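You operate a simulated robot arm through the tools that you are given. There is no shell and no other tool.

The job below is to be done with a simulated two-armed robot. You get a single attempt, and the scene is never put back.

## Task
Mop up the 10 Y and 7 D wells with the sponge dauber, then dab it clean.
Fine: dab on the scrap pad till the INK slip shows 0 and 0; stand it back on the mint dish; leave the tags and the other wells. Set down upright: sponge dauber.

It is judged by the outcome, as a careful person would: the job done as asked, and still so three seconds after it is handed in. It fails if anything else is knocked over, pushed out of place, dropped, spilled or broken.

## Robot
Two 6-joint arms with fingered hands on one trunk that stands fixed in place. Base frame: the origin is at the foot of the trunk, x ahead of it, y to its left, z up. Lengths are in m, angles in rad, forces in N, time in s.
The left shoulder is at [0.02, 0.157, 0.829], the right one opposite. With the tool pointing down near the work surface each hand reaches from about 0.38 to 0.84 m from the base axis, measured 20 degrees to its own side. Payload 4.1 kg a hand.
Tool frame (each hand has its own): the origin (TCP) lies between the finger pads and is the grasp point; the fingertips stand 0.033 m ahead of it; z points along the fingers, y is the line along which they close. Largest opening 0.112 m; the body of the gripper starts 0.039 m behind the TCP. The gripper is a hand of 4 fingers: y runs from the thumb to the fingers, the wrist lies at [-0.016, -0.118, -0.2] in the tool frame, and closing takes about 1.5 s.
Orientation is that of the tool frame in the base frame, as a unit quaternion [x, y, z, w]. With the fingers straight down and the wrist toward the robot, the tool's x, y and z point along [0, 1, 0], [1, 0, 0] and [0, 0, -1] of the base frame.

## Interface
- The arms move only by the tool servo_tool. It takes "left_targets", "right_targets" or both (then of equal length, played together; a hand with none holds still); each is a list of rows, each a list of 6 numbers: the shift along the tool's x, y, z in m, then the turn, a rotation vector about the tool's x, y, z in rad. In form: [[x, y, z, ax, ay, az], ...]. A call has 1 to 20 rows; each row shifts and turns the commanded pose from where the row before left it, along the tool's axes as they then stand. "left_jaw" and "right_jaw" are, for a hand that has rows, the closure, from 0 (fully open) to 1 (shut), set as the call begins (left out, the last holds). Rows are played at 5 a second. More than 0.05 m and 0.15 rad between two rows, or a gripper value outside its range, and nothing of the call is played. Where a pose cannot be reached the arm comes as near as it can. A force on the tool above 40 N (or 10 N above the force at the start of the call, whichever is more), or a blocked arm, ends the call early, and 0.2 s more pass. The fingers move at their own pace (about 0.072 m/s each) and stop on an object; they squeeze with about 29 N. The grip force told is the motor's: it shows also when the fingers shut on nothing. Time passes only in rows, and 0.2 s behind the last, so rows that do not move let the fingers close. The reply holds the time, the measured pose of the TCP, the force on the tool along the base axes, the opening and the grip force, in the units named above and with some noise, with the torque about the TCP (base axes, N m) and any sound that the robot's microphone picked up.
- Cameras (640 x 400 px; columns grow to the right, rows downward): "scene" is now at [0.0473, 0.0213, 1.4475]; the picture's right is [0.26, -0.97, 0.00], its down [-0.68, -0.18, -0.71] and it looks along [0.68, 0.18, -0.71] (base axes); focal length 350 px, centre (320, 200). "left" rides on the left gripper at [-0.066, -0.089, -0.13] in its tool frame; the picture's right is [-0.79, -0.29, 0.54], its down [0.55, -0.71, 0.44] and it looks along [0.26, 0.64, 0.72] (tool axes); focal length 247 px, centre (320, 200). "right" rides on the right gripper at [0.066, -0.089, -0.13] in its tool frame; the picture's right is [-0.79, 0.29, -0.54], its down [-0.55, -0.71, 0.44] and it looks along [-0.26, 0.64, 0.72] (tool axes); focal length 247 px, centre (320, 200). There is no depth. A picture from a camera that has moved, and an enlarged one, comes with that camera's place and axes in the base frame and with its lens.
- grab_frame(camera): a new picture of that camera. No time passes.
- hand_shape(shape, hand): the hand has 4 fingers and takes this shape, open, in about a second: jaw (thumb against the fingers, like two jaws); tri (thumb and two fingers); tip (a fingertip pinch); poke (one finger out to press); point (the index stretched); flat (the hand flat); cup (the hand cupped); fist (a fist). The gripper value then closes the fingers along that shape, each until it touches; the sizes above hold for jaw. It gives what a move gives, with no picture.
- turn_head(pan, tilt): turns the head with the scene camera to pan (to the left, within 1.501 rad either way) and tilt (down, from -0.506 to 1.204), counted from straight ahead of the robot. It gives what a move gives.
- inspect(camera, box): a new picture of the part [left, top, right, bottom] of that camera's present view, enlarged. No time passes.
- job_done(): hands the job in; it is judged then, once.

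Places have to be worked out from the pictures, the camera data and where the tool is seen. Open the grippers and draw the arms clear of the work before you hand the job in, unless the task says otherwise.

The tools are called after "Request:" as a command line: name --argument value ..., lists and objects as JSON in quotes. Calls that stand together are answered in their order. servo_tool: Moves the arms, as the interface text tells. Its arguments: {"type":"object","properties":{"left_targets":{"type":"array","items":{"type":"array","items":{"type":"number"}}},"left_jaw":{"type":"number"},"right_targets":{"type":"array","items":{"type":"array","items":{"type":"number"}}},"right_jaw":{"type":"number"}},"required":[]} The other tools are called the same way: hand_shape (shape, hand) gives the hand a shape; turn_head (pan, tilt) turns the head that bears the scene camera; grab_frame (camera) takes a picture; inspect (camera, box) takes an enlarged picture of a part of a camera's view; job_done () hands the job in.

At the start:

```text
clock: 0.0
left_eef_pos: [0.4393, 0.4687, 1.0412]
left_tcp_rot: [0.546, 0.838, 0.0, 0.0]
left_contact_force: [-0.6, 0.3, -0.2]
left_wrist_torque: [-0.02, 0.02, 0.02]
left_width: 0.1118
left_grip_force: 0.1
left_shape: jaw
right_eef_pos: [0.5481, 0.0, 1.0619]
right_tcp_rot: [0.545, 0.838, 0.0, 0.0]
right_contact_force: [0.2, -0.4, -0.4]
right_wrist_torque: [0.03, -0.02, 0.02]
right_width: 0.1116
right_grip_force: 0.2
right_shape: jaw
head pan, tilt: [0.258, 0.785]
```

scene: 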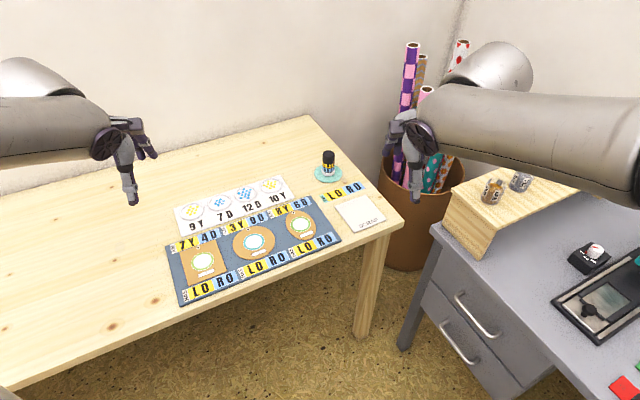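
right: 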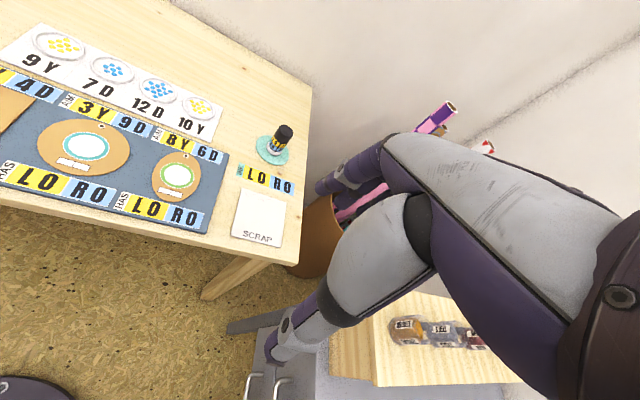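
left: 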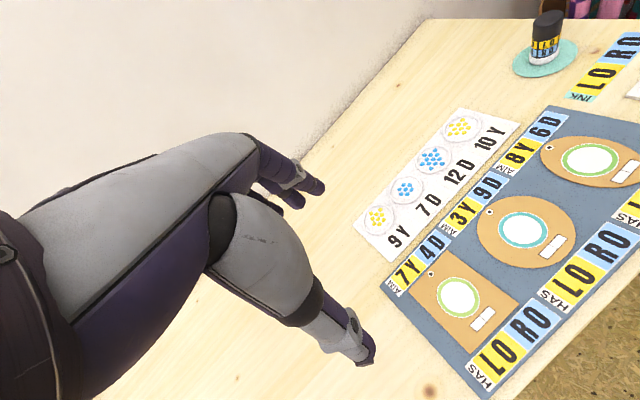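

I'll start by looking closely at the table: the dauber on its mint dish, the wells strip, the ink slip and the scrap pad.

Request:
inspect --camera "scene" --box '[160, 140, 400, 310]'

Request:
inspect --camera "scene" --box '[300, 140, 400, 230]'

Request:
inspect --camera "right" --box '[0, 20, 320, 260]'

Request:
inspect --camera "left" --box '[350, 0, 640, 180]'

```text
2.35 times, centred on (280, 225) of scene
camera zoom: at [0.0473, 0.0213, 1.4475], right [0.26, -0.97, 0.0], down [-0.68, -0.18, -0.71], along [0.68, 0.18, -0.71], focal length 824 px, centre (414, 141)
```

zoom: 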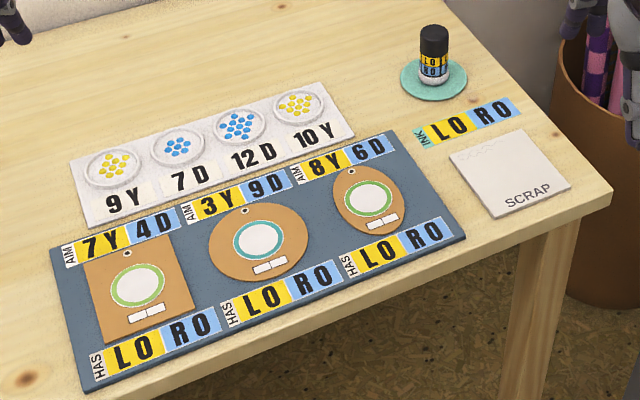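

```text
4.44 times, centred on (350, 185) of scene
camera zoom: at [0.0473, 0.0213, 1.4475], right [0.26, -0.97, 0.0], down [-0.68, -0.18, -0.71], along [0.68, 0.18, -0.71], focal length 1556 px, centre (187, 267)
```

zoom: 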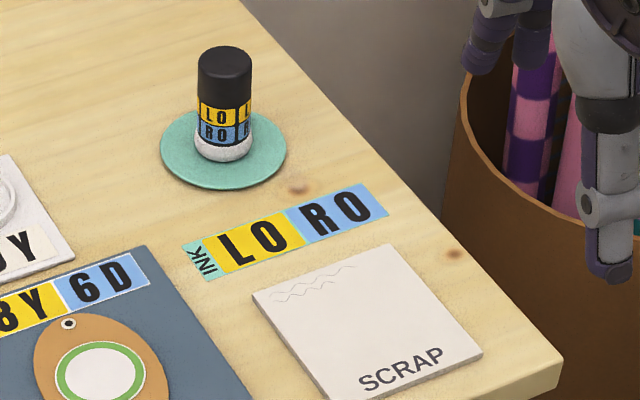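

```text
1.67 times, centred on (160, 140) of right
camera zoom: at [0.4388, 0.0238, 1.191], right [0.58, -0.61, 0.54], down [-0.42, -0.79, -0.44], along [0.69, 0.03, -0.72], focal length 412 px, centre (587, 300)
```

zoom: 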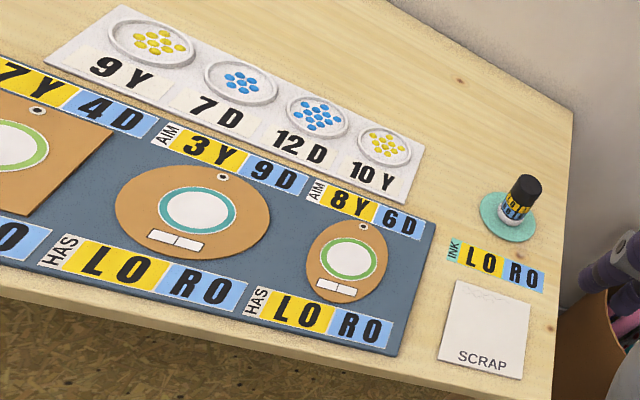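

```text
2.21 times, centred on (495, 90) of left
camera zoom: at [0.3838, 0.3736, 1.1714], right [0.06, -0.84, -0.54], down [-0.87, 0.22, -0.44], along [0.48, 0.5, -0.72], focal length 545 px, centre (-66, 443)
```

zoom: 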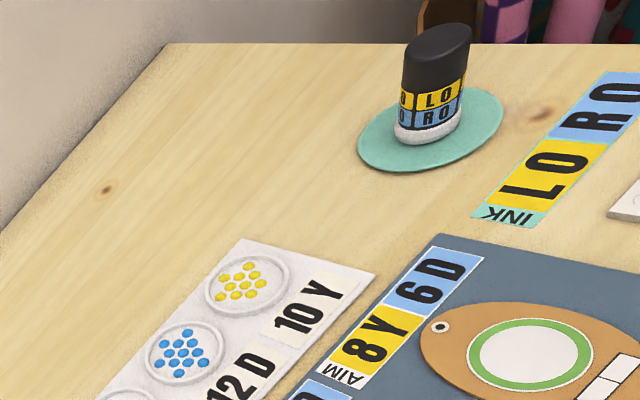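

The dauber stands on the mint dish at about (0.82, 0.20), the table top is near z 0.77, the 10 Y well is near (0.73, 0.345), the 7 D well near (0.62, 0.456) and the scrap pad near (0.68, 0.08). I move the right arm out of the way and bring the left hand to a staging point above the strip, turning its wrist toward the shoulder.

Request:
servo_tool --left_targets '[[-0.0361, 0.0142, 0.0076, 0, 0, 0], [-0.0361, 0.0142, 0.0076, 0, 0, 0], [-0.0361, 0.0142, 0.0076, 0, 0, 0], [-0.0361, 0.0142, 0.0076, 0, 0, 0], [-0.0361, 0.0142, 0.0076, 0, 0, 0], [-0.0361, 0.0142, 0.0076, 0, 0, 0], [-0.0361, 0.0142, 0.0076, 0, 0, 0], [-0.0361, 0.0142, 0.0076, 0, 0, 0], [0, 0, 0, 0, 0, 0.117], [0, 0, 0, 0, 0, 0.117], [0, 0, 0, 0, 0, 0.117]]' --right_targets '[[-0.0119, -0.0182, -0.0055, 0, 0, 0], [-0.0119, -0.0182, -0.0055, 0, 0, 0], [-0.0119, -0.0182, -0.0055, 0, 0, 0], [-0.0119, -0.0182, -0.0055, 0, 0, 0], [-0.0119, -0.0182, -0.0055, 0, 0, 0], [-0.0119, -0.0182, -0.0055, 0, 0, 0], [-0.0119, -0.0182, -0.0055, 0, 0, 0], [-0.0119, -0.0182, -0.0055, 0, 0, 0], [-0.0119, -0.0182, -0.0055, 0, 0, 0], [-0.0119, -0.0182, -0.0055, 0, 0, 0], [-0.0119, -0.0182, -0.0055, 0, 0, 0]]'

```text
clock: 2.4
left_eef_pos: [0.6602, 0.2498, 0.9802]
left_tcp_rot: [0.683, 0.73, 0.0, 0.001]
left_contact_force: [-0.8, 0.0, 0.5]
left_wrist_torque: [-0.03, 0.0, 0.01]
left_width: 0.1116
left_grip_force: 0.0
left_shape: jaw
right_eef_pos: [0.4164, -0.2012, 1.1226]
right_tcp_rot: [0.545, 0.839, 0.0, 0.0]
right_contact_force: [-0.2, -0.8, 0.0]
right_wrist_torque: [-0.03, -0.01, 0.0]
right_width: 0.1118
right_grip_force: 0.0
right_shape: jaw
head pan, tilt: [0.258, 0.785]
```

Both arms went where commanded. I take fresh pictures to refine the dauber's place and see the hand.

Request:
grab_frame --camera "scene"

Request:
grab_frame --camera "left"

```text
taken
```

scene: 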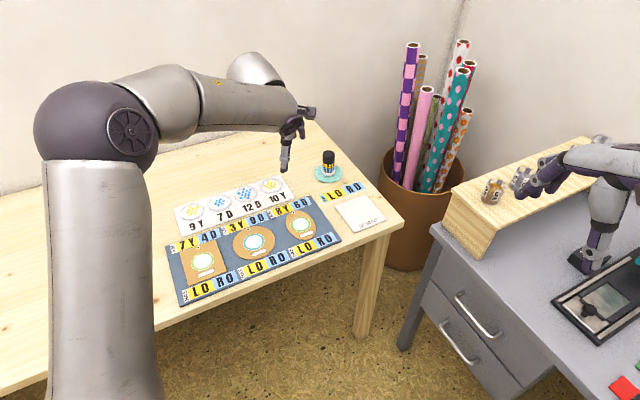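

```text
taken
camera left: at [0.5748, 0.1806, 1.1104], right [-0.23, -0.81, -0.54], down [-0.75, 0.5, -0.44], along [0.62, 0.3, -0.72], focal length 247 px, centre (320, 200)
```

left: 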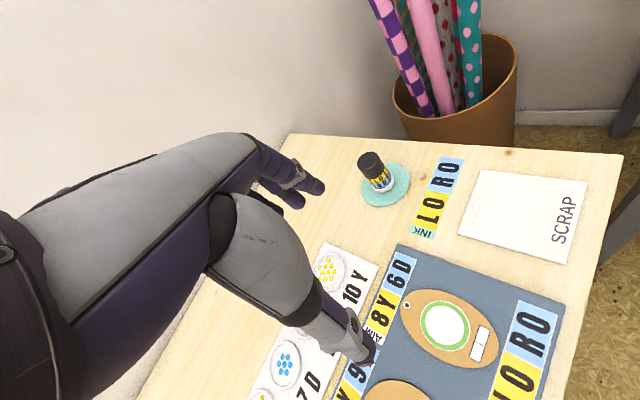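

The left-camera fix on the mint dish gives about (0.82, 0.20), in agreement with the first estimate. I zoom in on the dauber in both views to pin down its centre and height.

Request:
inspect --camera "left" --box '[346, 140, 426, 220]'

Request:
inspect --camera "scene" --box '[300, 145, 360, 190]'

Request:
inspect --camera "scene" --box '[165, 165, 305, 255]'

```text
5.00 times, centred on (386, 180) of left
camera zoom: at [0.5748, 0.1806, 1.1104], right [-0.23, -0.81, -0.54], down [-0.75, 0.5, -0.44], along [0.62, 0.3, -0.72], focal length 1235 px, centre (-10, 300)
```

zoom: 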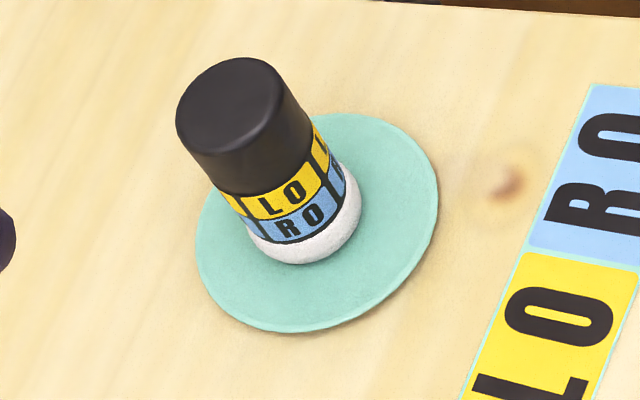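

```text
8.89 times, centred on (330, 168) of scene
camera zoom: at [0.0475, 0.0214, 1.4475], right [0.26, -0.97, 0.0], down [-0.68, -0.18, -0.71], along [0.68, 0.18, -0.71], focal length 3112 px, centre (231, 489)
```

zoom: 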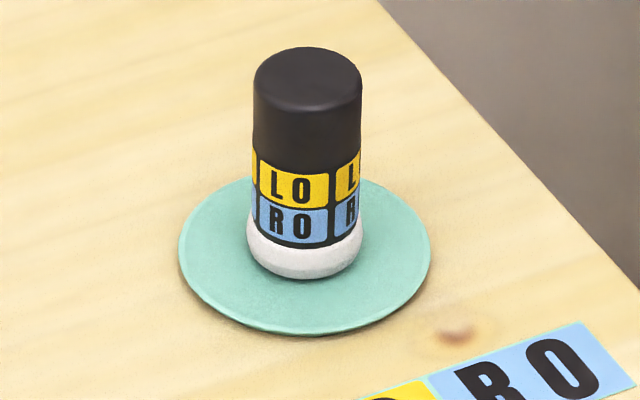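

```text
4.44 times, centred on (235, 210) of scene
camera zoom: at [0.0475, 0.0214, 1.4475], right [0.26, -0.97, 0.0], down [-0.68, -0.18, -0.71], along [0.68, 0.18, -0.71], focal length 1556 px, centre (698, 156)
```

zoom: 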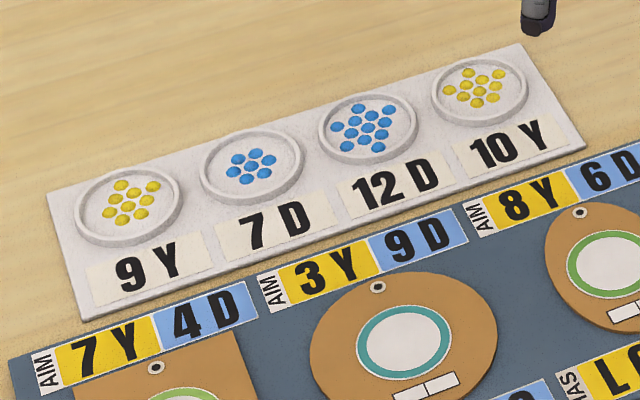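

Triangulation puts the dish centre at roughly (0.82–0.83, 0.20), with the table at z 0.755–0.77, which is near the edge of the left arm's reach. I tilt the fingers about 0.2 rad outward to gain reach and move closer for a better look.

Request:
servo_tool --left_targets '[[0, 0, 0, -0.1, 0, 0], [0, 0, 0, -0.1, 0, 0], [-0.0189, 0.0282, 0.0227, 0, 0, 0], [-0.0189, 0.0282, 0.0227, 0, 0, 0], [-0.0189, 0.0282, 0.0227, 0, 0, 0]]'

Request:
grab_frame --camera "left"

Request:
grab_frame --camera "scene"

```text
clock: 3.6
left_eef_pos: [0.7603, 0.1988, 0.9295]
left_tcp_rot: [0.679, 0.727, 0.073, 0.069]
left_contact_force: [-0.4, 0.1, 1.3]
left_wrist_torque: [-0.04, -0.04, 0.02]
left_width: 0.1116
left_grip_force: 0.0
left_shape: jaw
right_eef_pos: [0.4165, -0.2007, 1.1228]
right_tcp_rot: [0.545, 0.839, 0.0, 0.0]
right_contact_force: [1.2, -0.6, 0.5]
right_wrist_torque: [0.01, -0.02, -0.01]
right_width: 0.1118
right_grip_force: 0.1
right_shape: jaw
head pan, tilt: [0.258, 0.785]
```

```text
taken
camera left: at [0.6511, 0.1282, 1.0397], right [-0.12, -0.8, -0.58], down [-0.64, 0.51, -0.57], along [0.76, 0.31, -0.58], focal length 247 px, centre (320, 200)
```

left: 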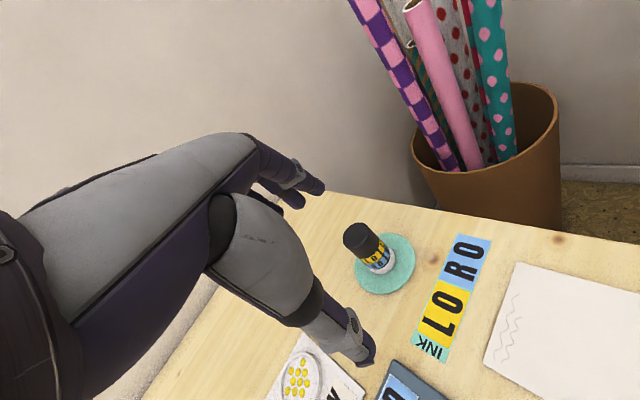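

```text
taken
```

scene: 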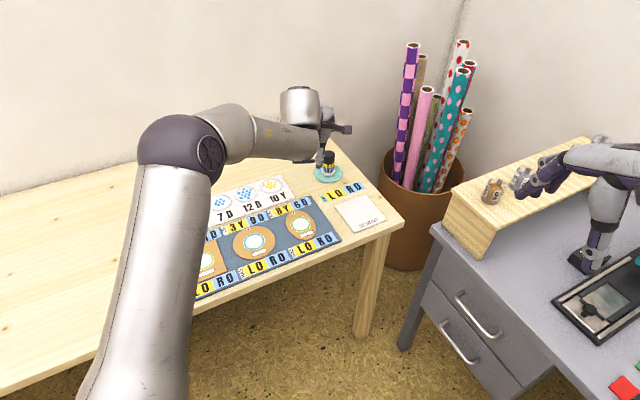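

The arm tracked the tilted pose well. I zoom on the dauber from this nearer viewpoint to refine the location.

Request:
inspect --camera "left" --box '[330, 210, 430, 300]'

Request:
inspect --camera "scene" --box '[270, 80, 370, 190]'

```text
4.44 times, centred on (380, 255) of left
camera zoom: at [0.6511, 0.1282, 1.0397], right [-0.12, -0.8, -0.58], down [-0.64, 0.51, -0.57], along [0.76, 0.31, -0.58], focal length 1098 px, centre (53, -44)
```

zoom: 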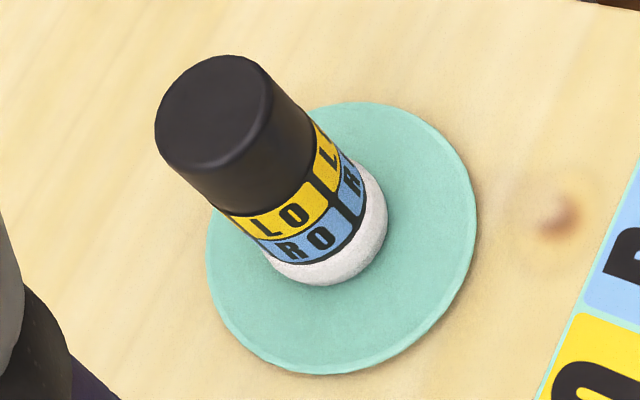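

```text
3.64 times, centred on (320, 135) of scene
camera zoom: at [0.0468, 0.0216, 1.4475], right [0.26, -0.97, 0.0], down [-0.68, -0.18, -0.71], along [0.68, 0.18, -0.71], focal length 1273 px, centre (320, 436)
```

zoom: 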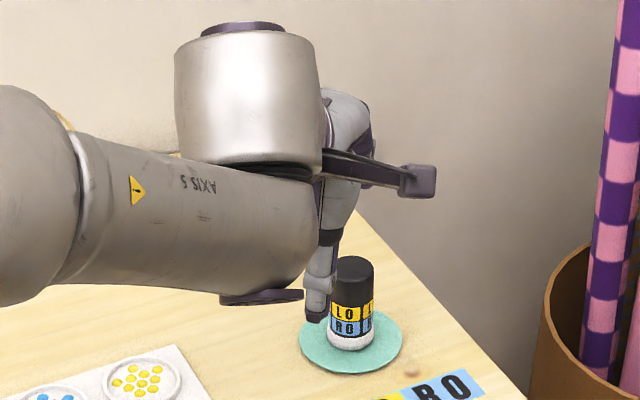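

Refined fix: dauber axis at about (0.822, 0.2005), cap top at z 0.839 and base near 0.765. I move to just in front of and above it, with the dauber toward the finger side of the opening, and check before going down.

Request:
servo_tool --left_targets '[[-0.0005, 0.0145, 0.0282, 0, 0, 0], [-0.0005, 0.0145, 0.0282, 0, 0, 0], [0, 0, 0, 0, 0, 0]]'

Request:
grab_frame --camera "left"

Request:
inspect --camera "scene" --box '[270, 80, 400, 190]'

```text
clock: 4.4
left_eef_pos: [0.7999, 0.2032, 0.8794]
left_tcp_rot: [0.68, 0.726, 0.074, 0.068]
left_contact_force: [-0.3, -0.6, -0.2]
left_wrist_torque: [0.0, -0.02, -0.02]
left_width: 0.1118
left_grip_force: 0.1
left_shape: jaw
right_eef_pos: [0.4169, -0.2023, 1.1224]
right_tcp_rot: [0.545, 0.838, 0.001, 0.001]
right_contact_force: [-0.6, -0.2, 0.7]
right_wrist_torque: [-0.04, 0.0, 0.02]
right_width: 0.1117
right_grip_force: 0.0
right_shape: jaw
head pan, tilt: [0.258, 0.785]
```

```text
taken
camera left: at [0.6905, 0.1301, 0.9901], right [-0.12, -0.8, -0.58], down [-0.65, 0.51, -0.57], along [0.75, 0.31, -0.58], focal length 247 px, centre (320, 200)
```

left: 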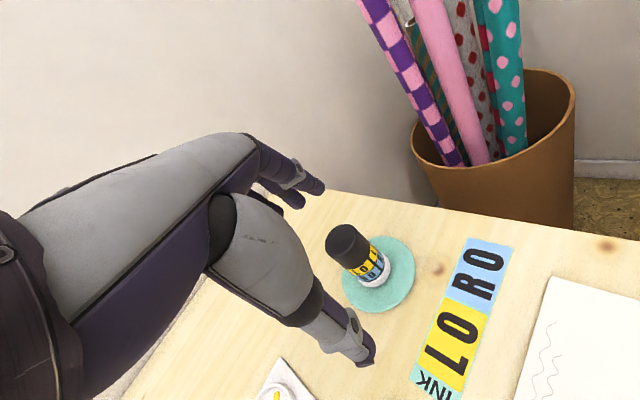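

```text
3.64 times, centred on (335, 135) of scene
camera zoom: at [0.0472, 0.0213, 1.4475], right [0.26, -0.97, 0.0], down [-0.68, -0.18, -0.71], along [0.68, 0.18, -0.71], focal length 1273 px, centre (266, 436)
```

zoom: 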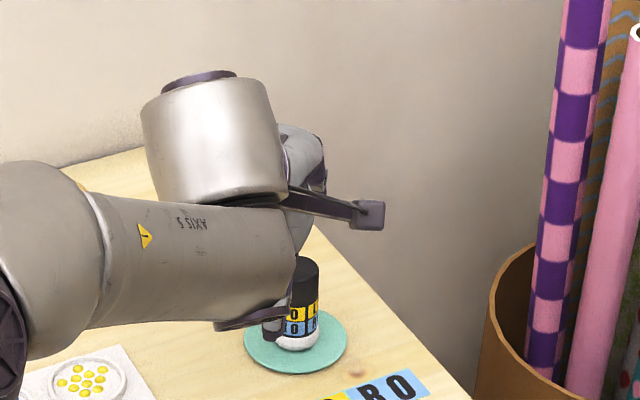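

The thumb is on the near side and the fingers are over the far side, with clear air around the dauber. One more zoom from here checks the lateral alignment.

Request:
inspect --camera "left" --box '[300, 200, 430, 330]'

```text
3.08 times, centred on (365, 265) of left
camera zoom: at [0.6905, 0.1301, 0.9901], right [-0.12, -0.8, -0.58], down [-0.65, 0.51, -0.57], along [0.75, 0.31, -0.58], focal length 760 px, centre (182, 0)
```

zoom: 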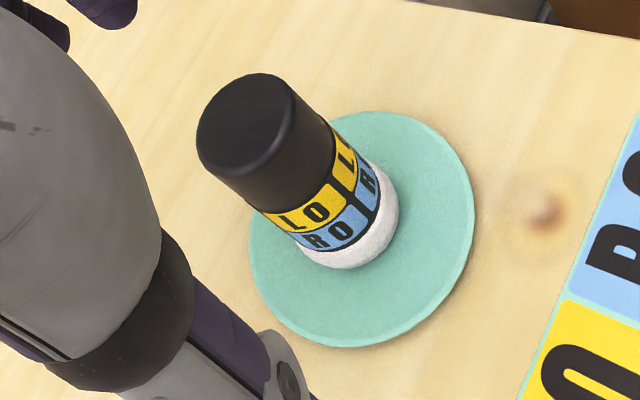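

In the tool frame the dauber sits about 6 mm to tool −x and 14–21 mm toward the fingers. I shift sideways, go down around it, take off half the tilt and slide forward so the dauber is centred, still with the hand open.

Request:
servo_tool --left_targets '[[-0.003, -0.005, 0.0245, 0, 0, 0], [-0.003, -0.005, 0.0245, 0, 0, 0], [0, 0, 0, 0.1, 0, 0], [0, 0.0107, 0.0036, 0, 0, 0], [0, 0.0107, 0.0036, 0, 0, 0], [0, 0, 0, 0, 0, 0]]'

Request:
grab_frame --camera "left"

Request:
inspect --camera "scene" --box '[270, 100, 400, 190]'

```text
clock: 5.8
left_eef_pos: [0.8219, 0.1967, 0.8251]
left_tcp_rot: [0.682, 0.73, 0.036, 0.034]
left_contact_force: [-0.4, -0.5, 0.0]
left_wrist_torque: [0.02, -0.02, 0.02]
left_width: 0.1116
left_grip_force: 0.0
left_shape: jaw
right_eef_pos: [0.4169, -0.2017, 1.1229]
right_tcp_rot: [0.546, 0.838, 0.001, 0.0]
right_contact_force: [1.0, -0.4, 0.7]
right_wrist_torque: [0.06, 0.04, -0.04]
right_width: 0.1118
right_grip_force: 0.1
right_shape: jaw
head pan, tilt: [0.258, 0.785]
```

```text
taken
camera left: at [0.7242, 0.1256, 0.9466], right [-0.18, -0.81, -0.56], down [-0.7, 0.51, -0.5], along [0.69, 0.3, -0.65], focal length 247 px, centre (320, 200)
```

left: 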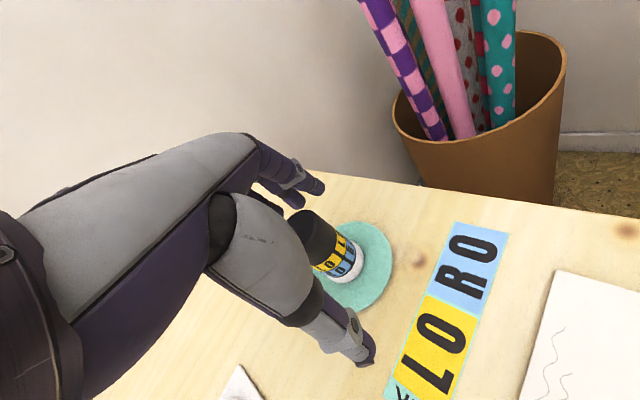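

```text
4.44 times, centred on (335, 145) of scene
camera zoom: at [0.0473, 0.0213, 1.4475], right [0.26, -0.97, 0.0], down [-0.68, -0.18, -0.71], along [0.68, 0.18, -0.71], focal length 1556 px, centre (253, 444)
```

zoom: 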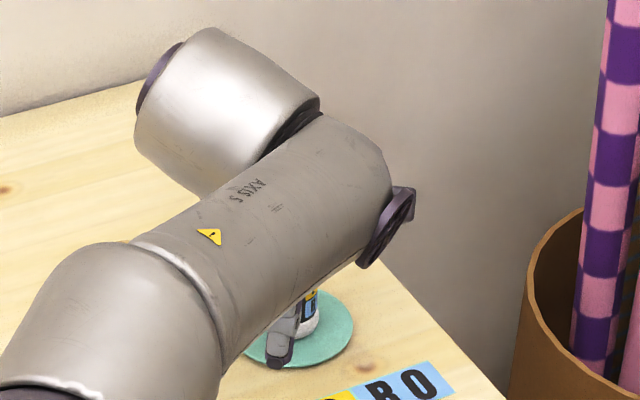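

The hand is around the dauber at (0.822, 0.197, 0.825) with a 0.1 rad tilt still in it. I try taking out more of the tilt so the pads close square on the upright dauber, and check that the pose is reached.

Request:
servo_tool --left_targets '[[0, 0, 0, 0.05, 0, 0], [0, 0, 0, 0.03, 0, 0], [0, 0, 0, 0, 0, 0]]'

Request:
inspect --camera "left" --box '[240, 150, 420, 330]'

```text
clock: 6.6
left_eef_pos: [0.8013, 0.1915, 0.8233]
left_tcp_rot: [0.683, 0.73, 0.007, 0.007]
left_contact_force: [-0.6, 0.3, -0.1]
left_wrist_torque: [0.0, -0.02, 0.0]
left_width: 0.1119
left_grip_force: 0.0
left_shape: jaw
left hand out of reach, approached as far as the arm can: row 1, 2
right_eef_pos: [0.4179, -0.2005, 1.1229]
right_tcp_rot: [0.545, 0.838, 0.001, 0.0]
right_contact_force: [-0.2, 0.0, -0.6]
right_wrist_torque: [0.01, 0.0, 0.0]
right_width: 0.1116
right_grip_force: 0.1
right_shape: jaw
head pan, tilt: [0.258, 0.785]
```

```text
2.22 times, centred on (330, 240) of left
camera zoom: at [0.7131, 0.1207, 0.9523], right [-0.22, -0.81, -0.54], down [-0.74, 0.5, -0.45], along [0.64, 0.3, -0.71], focal length 549 px, centre (298, 111)
```

zoom: 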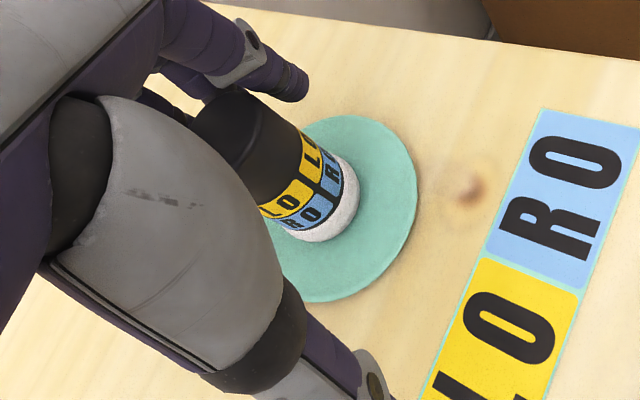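

As feared, square-on is out of reach at that spot (the hand drew back 2 cm without touching anything), so 0.1 rad is the least tilt available here. I turn back to that tilt and check the pose.

Request:
servo_tool --left_targets '[[0, 0, 0, -0.04, 0, 0], [0, 0, 0, -0.04, 0, 0], [0, 0, 0, 0, 0, 0]]'

Request:
inspect --camera "left" --box '[240, 150, 420, 330]'

```text
clock: 7.4
left_eef_pos: [0.8011, 0.1924, 0.8241]
left_tcp_rot: [0.682, 0.729, 0.036, 0.035]
left_contact_force: [-0.3, 0.2, 0.0]
left_wrist_torque: [0.03, -0.01, 0.01]
left_width: 0.1117
left_grip_force: 0.1
left_shape: jaw
right_eef_pos: [0.4175, -0.201, 1.1234]
right_tcp_rot: [0.546, 0.838, 0.0, 0.0]
right_contact_force: [0.0, 0.9, -0.6]
right_wrist_torque: [0.02, 0.05, -0.04]
right_width: 0.1118
right_grip_force: 0.1
right_shape: jaw
head pan, tilt: [0.258, 0.785]
```

```text
2.22 times, centred on (330, 240) of left
camera zoom: at [0.7032, 0.1203, 0.9448], right [-0.18, -0.81, -0.56], down [-0.7, 0.51, -0.51], along [0.69, 0.3, -0.65], focal length 549 px, centre (298, 111)
```

zoom: 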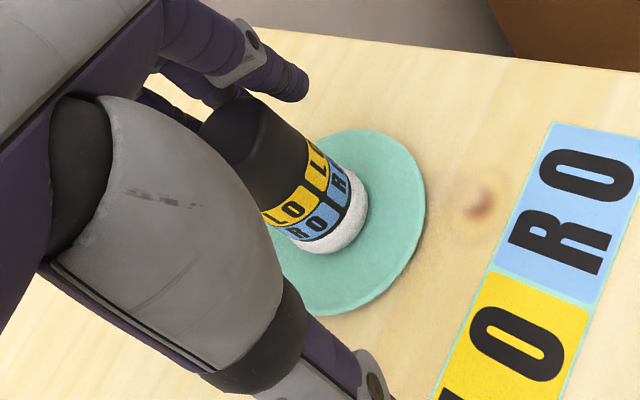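

The commanded pose was re-based at the spot the arm could reach, so I slide forward again about 21 mm (and 4 mm sideways) at this 0.1 rad tilt to put the TCP on the dauber's axis.

Request:
servo_tool --left_targets '[[0.002, 0.0105, 0.001, 0, 0, 0], [0.002, 0.0105, 0.001, 0, 0, 0], [0, 0, 0, 0, 0, 0]]'

Request:
inspect --camera "left" --box '[240, 150, 420, 330]'

Request:
inspect --camera "scene" --box '[290, 120, 380, 190]'

```text
clock: 8.2
left_eef_pos: [0.8209, 0.1956, 0.8253]
left_tcp_rot: [0.682, 0.73, 0.036, 0.035]
left_contact_force: [0.1, -0.6, -0.6]
left_wrist_torque: [-0.04, 0.0, -0.01]
left_width: 0.1117
left_grip_force: 0.1
left_shape: jaw
right_eef_pos: [0.4167, -0.2009, 1.1239]
right_tcp_rot: [0.546, 0.838, -0.001, 0.0]
right_contact_force: [0.7, 0.4, -0.7]
right_wrist_torque: [0.01, -0.01, 0.04]
right_width: 0.1117
right_grip_force: 0.0
right_shape: jaw
head pan, tilt: [0.258, 0.785]
```

```text
2.22 times, centred on (330, 240) of left
camera zoom: at [0.7234, 0.1254, 0.9448], right [-0.18, -0.81, -0.56], down [-0.7, 0.51, -0.5], along [0.69, 0.3, -0.65], focal length 549 px, centre (298, 111)
```

zoom: 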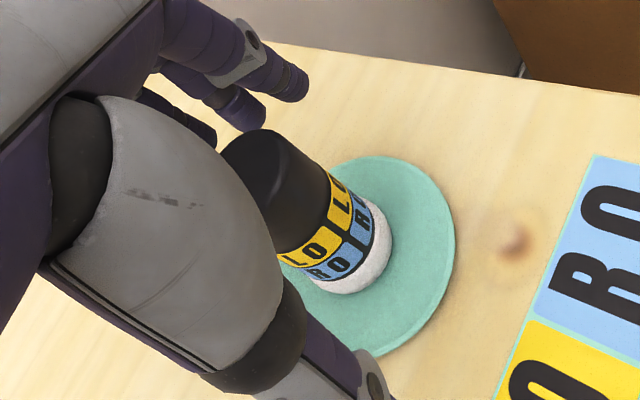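

```text
5.71 times, centred on (335, 155) of scene
camera zoom: at [0.0473, 0.0213, 1.4475], right [0.26, -0.97, 0.0], down [-0.68, -0.18, -0.71], along [0.68, 0.18, -0.71], focal length 2001 px, centre (234, 457)
```

zoom: 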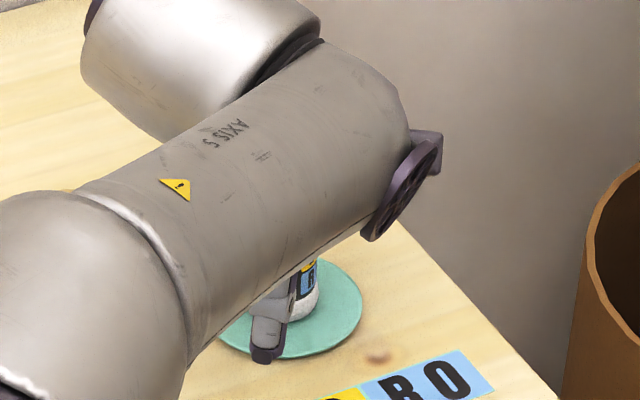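

The cap's rim appears within about 2 mm of where it should be for a centred grasp. I close the fingers on the cap while the arm holds still.

Request:
servo_tool --left_targets '[[0, 0, 0, 0, 0, 0], [0, 0, 0, 0, 0, 0], [0, 0, 0, 0, 0, 0], [0, 0, 0, 0, 0, 0], [0, 0, 0, 0, 0, 0], [0, 0, 0, 0, 0, 0], [0, 0, 0, 0, 0, 0], [0, 0, 0, 0, 0, 0]]' --left_jaw 1.0

Request:
inspect --camera "left" --box '[240, 150, 420, 330]'

Request:
inspect --camera "scene" --box '[290, 120, 380, 190]'

```text
clock: 10.0
left_eef_pos: [0.8206, 0.197, 0.8245]
left_tcp_rot: [0.682, 0.73, 0.036, 0.035]
left_contact_force: [0.0, -0.5, -0.1]
left_wrist_torque: [0.0, 0.0, 0.0]
left_width: 0.0277
left_grip_force: 29.6
left_shape: jaw
right_eef_pos: [0.4172, -0.2014, 1.1228]
right_tcp_rot: [0.546, 0.838, 0.001, 0.0]
right_contact_force: [-0.4, -0.3, 1.6]
right_wrist_torque: [0.01, 0.0, 0.01]
right_width: 0.1119
right_grip_force: 0.0
right_shape: jaw
head pan, tilt: [0.258, 0.785]
```

```text
2.22 times, centred on (330, 240) of left
camera zoom: at [0.7235, 0.1255, 0.9448], right [-0.18, -0.81, -0.56], down [-0.7, 0.51, -0.5], along [0.69, 0.3, -0.65], focal length 549 px, centre (298, 111)
```

zoom: 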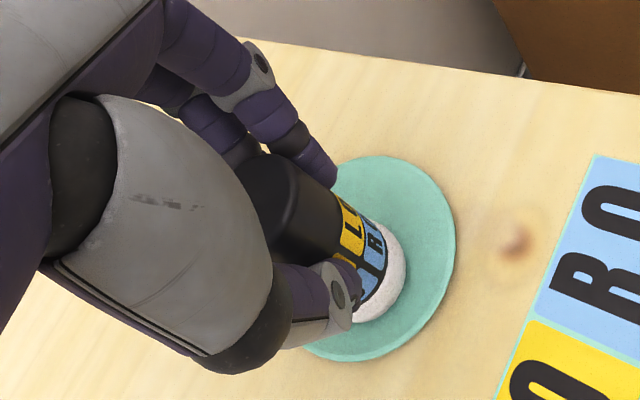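

```text
5.71 times, centred on (335, 155) of scene
camera zoom: at [0.0474, 0.0213, 1.4475], right [0.26, -0.97, 0.0], down [-0.68, -0.18, -0.71], along [0.68, 0.18, -0.71], focal length 2001 px, centre (234, 457)
```

zoom: 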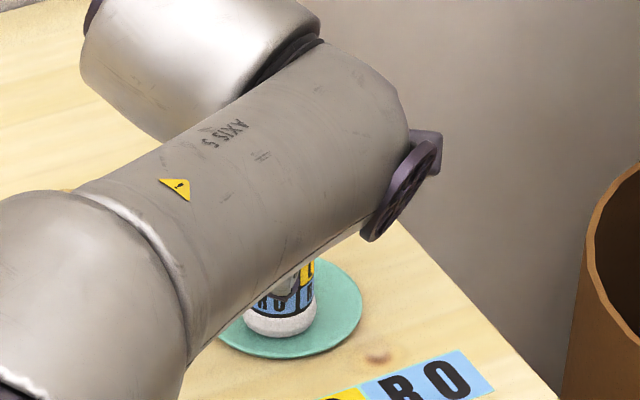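

Grip is firm (29.6 N) and the dish hasn't moved. I lift slightly up and back, which stays inside the reach limit, and look at how the dauber sits in the hand.

Request:
servo_tool --left_targets '[[0.0003, -0.003, -0.0104, 0, 0, 0], [0.0003, -0.003, -0.0104, 0, 0, 0], [0.0009, -0.0095, -0.0217, 0, 0, 0], [0.0009, -0.0095, -0.0217, 0, 0, 0], [0, 0, 0, 0, 0, 0]]'

Request:
grab_frame --camera "left"

Request:
grab_frame --camera "scene"

```text
clock: 11.2
left_eef_pos: [0.7896, 0.1973, 0.8852]
left_tcp_rot: [0.683, 0.729, 0.037, 0.034]
left_contact_force: [0.6, 0.2, -1.2]
left_wrist_torque: [0.04, 0.0, -0.02]
left_width: 0.0278
left_grip_force: 29.1
left_shape: jaw
right_eef_pos: [0.4164, -0.201, 1.1231]
right_tcp_rot: [0.546, 0.838, 0.0, 0.0]
right_contact_force: [0.0, 0.3, -0.4]
right_wrist_torque: [0.04, 0.02, -0.03]
right_width: 0.1119
right_grip_force: 0.0
right_shape: jaw
head pan, tilt: [0.258, 0.785]
```

```text
taken
camera left: at [0.6922, 0.126, 1.0054], right [-0.18, -0.81, -0.56], down [-0.7, 0.51, -0.5], along [0.69, 0.3, -0.65], focal length 247 px, centre (320, 200)
```

left: 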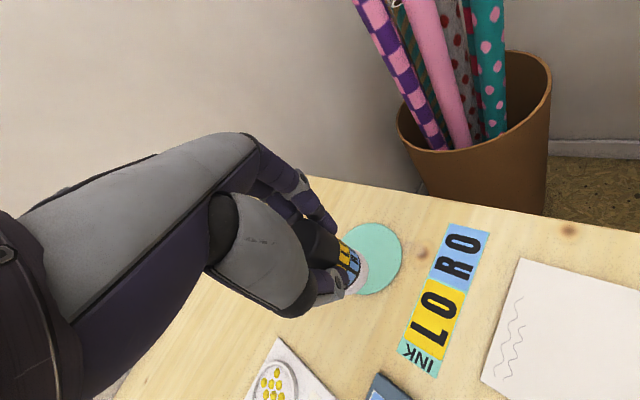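

```text
taken
```

scene: 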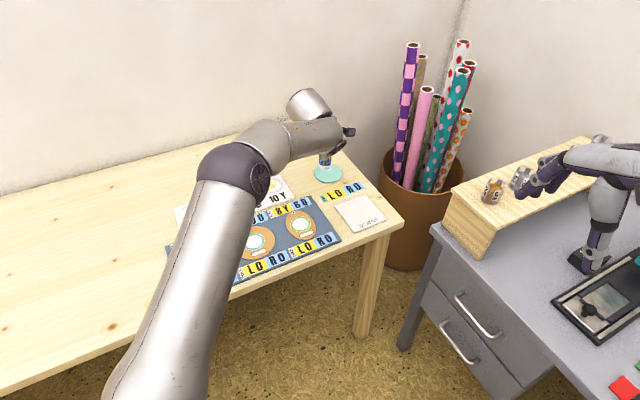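

The dauber is lifted cleanly and the dish stayed in place. I zoom in to see the dauber's axis relative to the hand.

Request:
inspect --camera "left" --box '[270, 190, 410, 310]'

Request:
inspect --camera "scene" --box '[290, 120, 390, 200]'

```text
3.33 times, centred on (340, 250) of left
camera zoom: at [0.6922, 0.126, 1.0054], right [-0.18, -0.81, -0.56], down [-0.7, 0.51, -0.5], along [0.69, 0.3, -0.65], focal length 823 px, centre (253, 33)
```

zoom: 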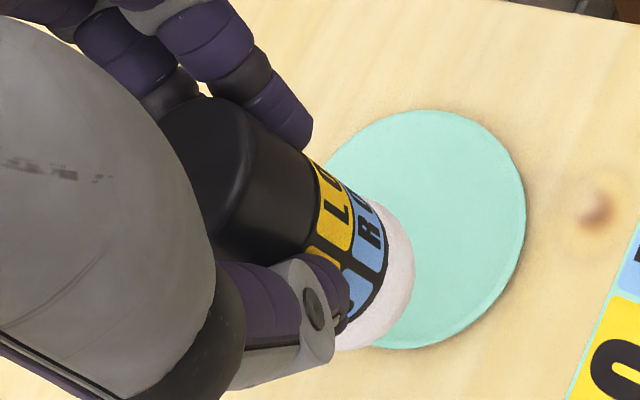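

```text
5.00 times, centred on (340, 160) of scene
camera zoom: at [0.0474, 0.0213, 1.4475], right [0.26, -0.97, 0.0], down [-0.68, -0.18, -0.71], along [0.68, 0.18, -0.71], focal length 1750 px, centre (220, 400)
```

zoom: 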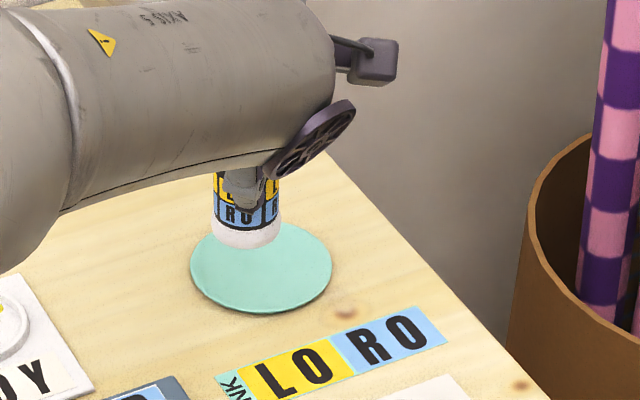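

The dauber is held with its axis about 0.05 rad off the tool's axis and the sponge face about 60 mm below the TCP, so a tool tilt of 0.05 rad stands it upright. I take that tilt and carry it over the 10 Y well at a safe height.

Request:
servo_tool --left_targets '[[0, 0, 0, 0.05, 0, 0], [0.0387, -0.012, -0.0043, 0, 0, 0], [0.0387, -0.012, -0.0043, 0, 0, 0], [0.0387, -0.012, -0.0043, 0, 0, 0], [0.0387, -0.012, -0.0043, 0, 0, 0], [0, 0, 0, 0, 0, 0]]'

Request:
grab_frame --camera "left"

Request:
grab_frame --camera "scene"

```text
clock: 12.6
left_eef_pos: [0.731, 0.3484, 0.8999]
left_tcp_rot: [0.684, 0.729, 0.018, 0.017]
left_contact_force: [0.0, -0.4, -0.3]
left_wrist_torque: [0.03, -0.02, 0.02]
left_width: 0.0279
left_grip_force: 29.1
left_shape: jaw
right_eef_pos: [0.4171, -0.2014, 1.1233]
right_tcp_rot: [0.545, 0.838, 0.0, 0.001]
right_contact_force: [0.5, -0.2, -0.5]
right_wrist_torque: [0.01, 0.02, 0.02]
right_width: 0.1118
right_grip_force: 0.1
right_shape: jaw
head pan, tilt: [0.258, 0.785]
```

```text
taken
camera left: at [0.6395, 0.2777, 1.025], right [-0.21, -0.81, -0.55], down [-0.72, 0.51, -0.47], along [0.66, 0.3, -0.69], focal length 247 px, centre (320, 200)
```

left: 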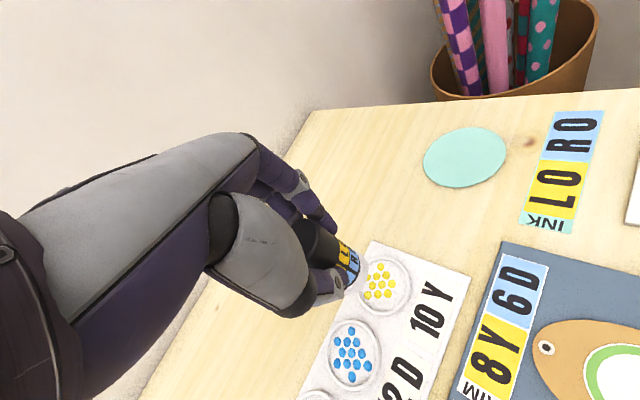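

```text
taken
```

scene: 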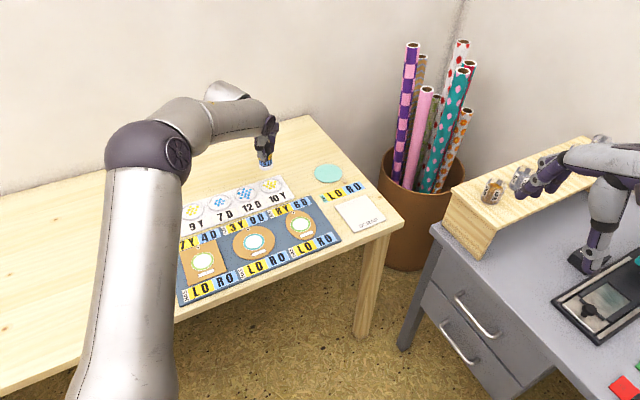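

The sponge hangs over the 10 Y well area. I zoom in on both views to line it up with the well's centre before lowering.

Request:
inspect --camera "left" --box '[300, 220, 440, 340]'

Request:
inspect --camera "scene" --box '[230, 110, 320, 210]'

```text
3.33 times, centred on (370, 280) of left
camera zoom: at [0.6395, 0.2777, 1.025], right [-0.21, -0.81, -0.55], down [-0.72, 0.51, -0.47], along [0.66, 0.3, -0.69], focal length 823 px, centre (153, -67)
```

zoom: 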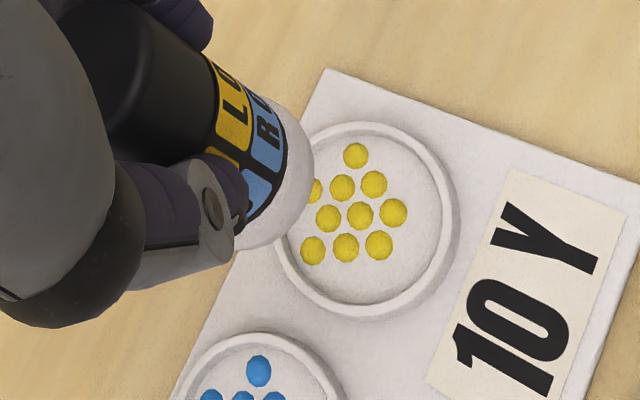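

```text
4.00 times, centred on (275, 160) of scene
camera zoom: at [0.0474, 0.0212, 1.4475], right [0.26, -0.97, 0.0], down [-0.68, -0.18, -0.71], along [0.68, 0.18, -0.71], focal length 1400 px, centre (500, 360)
```

zoom: 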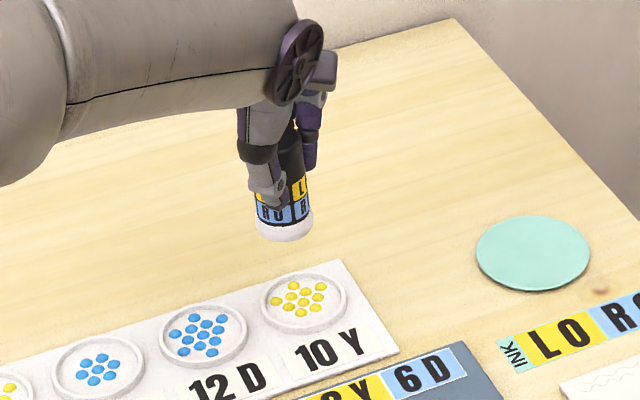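

Both cameras agree within a few millimetres; a small shift of about 2 mm forward and 4 mm right centres the sponge. I apply it while lowering to roughly 1 cm above the well floor.

Request:
servo_tool --left_targets '[[-0.002, -0.0005, 0.0275, 0, 0, 0], [-0.002, -0.0005, 0.0275, 0, 0, 0], [0, 0, 0, 0, 0, 0]]'

Request:
inspect --camera "left" --box '[280, 220, 420, 340]'

Request:
inspect --camera "scene" --box '[230, 130, 320, 210]'

```text
clock: 13.4
left_eef_pos: [0.7332, 0.3438, 0.8441]
left_tcp_rot: [0.683, 0.73, 0.018, 0.017]
left_contact_force: [0.1, -0.1, -1.4]
left_wrist_torque: [-0.03, -0.03, -0.01]
left_width: 0.0275
left_grip_force: 28.9
left_shape: jaw
right_eef_pos: [0.4154, -0.2008, 1.1221]
right_tcp_rot: [0.545, 0.838, 0.0, 0.0]
right_contact_force: [0.3, 0.2, -1.1]
right_wrist_torque: [0.0, -0.02, 0.01]
right_width: 0.1118
right_grip_force: 0.1
right_shape: jaw
head pan, tilt: [0.258, 0.785]
```

```text
3.33 times, centred on (350, 280) of left
camera zoom: at [0.6414, 0.2734, 0.9692], right [-0.21, -0.81, -0.55], down [-0.72, 0.51, -0.47], along [0.66, 0.3, -0.69], focal length 823 px, centre (220, -67)
```

zoom: 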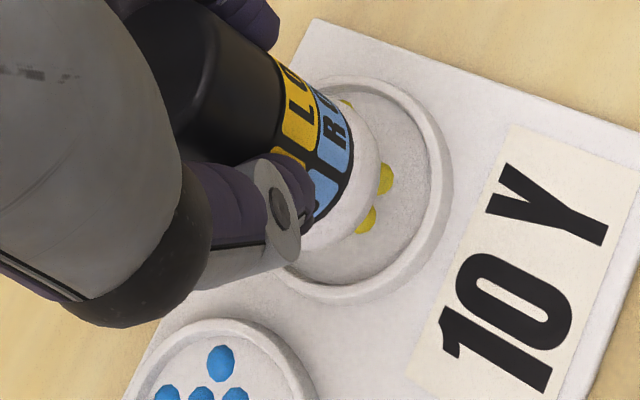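

```text
5.00 times, centred on (275, 170) of scene
camera zoom: at [0.0473, 0.0212, 1.4475], right [0.26, -0.97, 0.0], down [-0.68, -0.18, -0.71], along [0.68, 0.18, -0.71], focal length 1750 px, centre (545, 350)
```

zoom: 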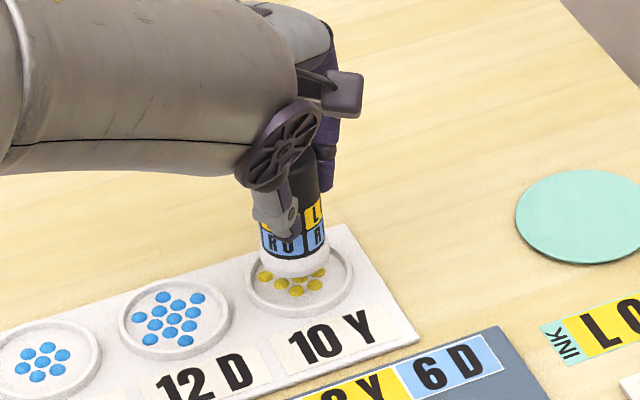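

The sponge is centred within about 3 mm of the well in both views. I lower gently in 2–3 mm steps toward the well floor while watching the force.

Request:
servo_tool --left_targets '[[-0.001, -0.0001, 0.003, 0, 0, 0], [0, -0.0001, 0.003, 0, 0, 0], [0, -0.0001, 0.003, 0, 0, 0], [0, 0, 0, 0, 0, 0]]'

Request:
inspect --camera "scene" --box '[230, 140, 390, 230]'

```text
clock: 14.4
left_eef_pos: [0.7335, 0.3436, 0.8359]
left_tcp_rot: [0.683, 0.73, 0.018, 0.016]
left_contact_force: [-0.9, 0.1, -0.3]
left_wrist_torque: [-0.01, 0.03, 0.01]
left_width: 0.0276
left_grip_force: 29.3
left_shape: jaw
right_eef_pos: [0.4168, -0.2005, 1.1227]
right_tcp_rot: [0.545, 0.839, 0.001, 0.0]
right_contact_force: [-0.6, -0.3, 0.8]
right_wrist_torque: [-0.03, -0.02, -0.02]
right_width: 0.1117
right_grip_force: 0.0
right_shape: jaw
head pan, tilt: [0.258, 0.785]
```

```text
4.00 times, centred on (310, 185) of scene
camera zoom: at [0.0473, 0.0213, 1.4475], right [0.26, -0.97, 0.0], down [-0.68, -0.18, -0.71], along [0.68, 0.18, -0.71], focal length 1400 px, centre (360, 260)
```

zoom: 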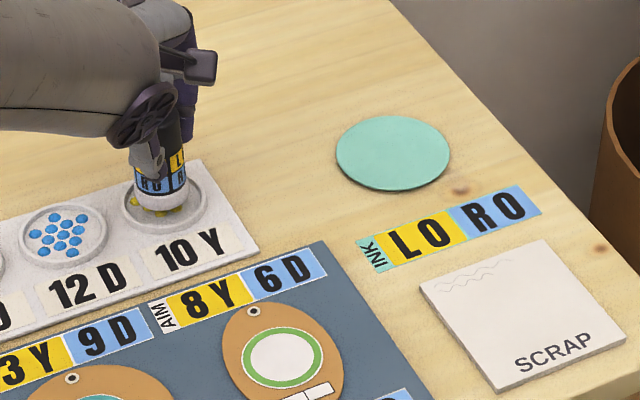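

No contact yet (force ~0, INK still 0/0). I continue down in 2 mm steps.

Request:
servo_tool --left_targets '[[0, -0.0001, 0.002, 0, 0, 0], [0, -0.0001, 0.002, 0, 0, 0], [0, 0, 0, 0, 0, 0]]'

Request:
inspect --camera "scene" --box '[230, 140, 390, 230]'

```text
clock: 15.2
left_eef_pos: [0.7331, 0.3432, 0.8325]
left_tcp_rot: [0.683, 0.73, 0.018, 0.017]
left_contact_force: [0.1, -0.5, -0.4]
left_wrist_torque: [-0.03, -0.01, -0.02]
left_width: 0.0274
left_grip_force: 28.2
left_shape: jaw
right_eef_pos: [0.417, -0.2009, 1.124]
right_tcp_rot: [0.546, 0.838, 0.0, 0.0]
right_contact_force: [-0.9, -0.2, -0.2]
right_wrist_torque: [-0.02, 0.03, 0.02]
right_width: 0.1115
right_grip_force: 0.1
right_shape: jaw
head pan, tilt: [0.258, 0.785]
```

```text
4.00 times, centred on (310, 185) of scene
camera zoom: at [0.0473, 0.0213, 1.4475], right [0.26, -0.97, 0.0], down [-0.68, -0.18, -0.71], along [0.68, 0.18, -0.71], focal length 1400 px, centre (360, 260)
```

zoom: 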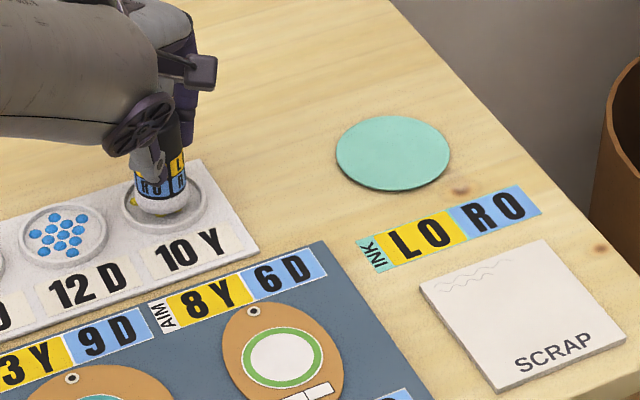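

Still no contact at TCP z 0.8325. I keep lowering in small steps.

Request:
servo_tool --left_targets '[[0, -0.0001, 0.0015, 0, 0, 0], [0, -0.0001, 0.0015, 0, 0, 0], [0, -0.0001, 0.0015, 0, 0, 0], [0, 0, 0, 0, 0, 0]]'

Request:
inspect --camera "scene" --box '[230, 140, 390, 230]'

```text
clock: 16.2
left_eef_pos: [0.732, 0.3427, 0.8288]
left_tcp_rot: [0.683, 0.73, 0.019, 0.016]
left_contact_force: [-0.4, 0.0, -0.6]
left_wrist_torque: [0.01, 0.0, 0.03]
left_width: 0.0279
left_grip_force: 28.6
left_shape: jaw
right_eef_pos: [0.4174, -0.2005, 1.1229]
right_tcp_rot: [0.545, 0.839, -0.001, 0.001]
right_contact_force: [0.2, -0.5, 0.4]
right_wrist_torque: [-0.04, 0.01, -0.01]
right_width: 0.1118
right_grip_force: 0.1
right_shape: jaw
head pan, tilt: [0.258, 0.785]
```

```text
4.00 times, centred on (310, 185) of scene
camera zoom: at [0.0473, 0.0213, 1.4475], right [0.26, -0.97, 0.0], down [-0.68, -0.18, -0.71], along [0.68, 0.18, -0.71], focal length 1400 px, centre (360, 260)
```

zoom: 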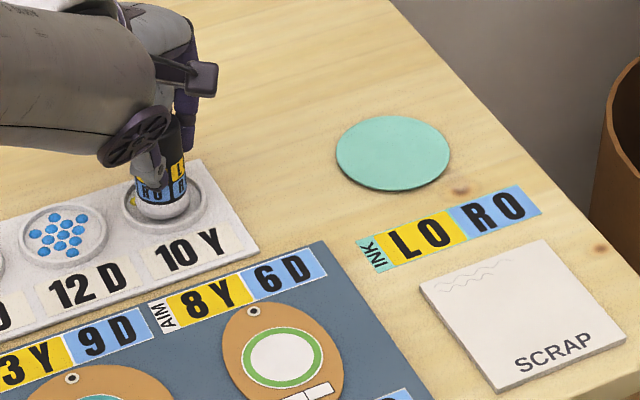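

Force is still near zero; the sponge looks close to the floor. I lower another few millimetres, watching both the force and the INK slip.

Request:
servo_tool --left_targets '[[0, -0.0001, 0.0015, 0, 0, 0], [0, -0.0001, 0.0015, 0, 0, 0], [0, 0, 0, 0, 0, 0]]'

Request:
inspect --camera "scene" --box '[230, 140, 390, 230]'

Request:
inspect --camera "left" --box '[280, 220, 420, 340]'

```text
clock: 17.0
left_eef_pos: [0.7338, 0.3442, 0.8263]
left_tcp_rot: [0.683, 0.73, 0.019, 0.018]
left_contact_force: [-2.3, -1.2, 9.0]
left_wrist_torque: [-0.03, 0.03, 0.03]
left_width: 0.0278
left_grip_force: 28.9
left_shape: jaw
right_eef_pos: [0.4158, -0.2028, 1.1229]
right_tcp_rot: [0.546, 0.838, 0.0, 0.0]
right_contact_force: [-0.8, 0.3, 1.2]
right_wrist_torque: [0.04, 0.01, 0.0]
right_width: 0.1116
right_grip_force: 0.1
right_shape: jaw
head pan, tilt: [0.258, 0.785]
```

```text
4.00 times, centred on (310, 185) of scene
camera zoom: at [0.047, 0.0211, 1.4475], right [0.26, -0.97, 0.0], down [-0.68, -0.18, -0.71], along [0.68, 0.18, -0.71], focal length 1400 px, centre (360, 260)
```

zoom: 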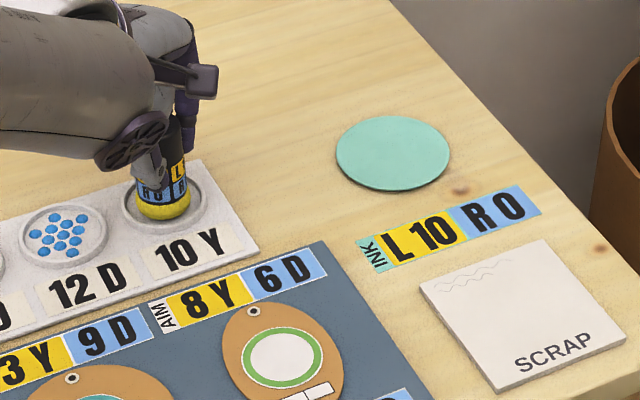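

```text
3.33 times, centred on (350, 280) of left
camera zoom: at [0.6416, 0.2725, 0.9513], right [-0.2, -0.81, -0.55], down [-0.72, 0.51, -0.47], along [0.66, 0.3, -0.69], focal length 823 px, centre (220, -67)
```

zoom: 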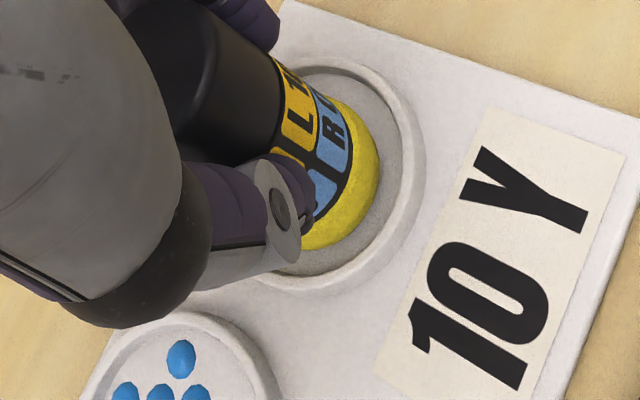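

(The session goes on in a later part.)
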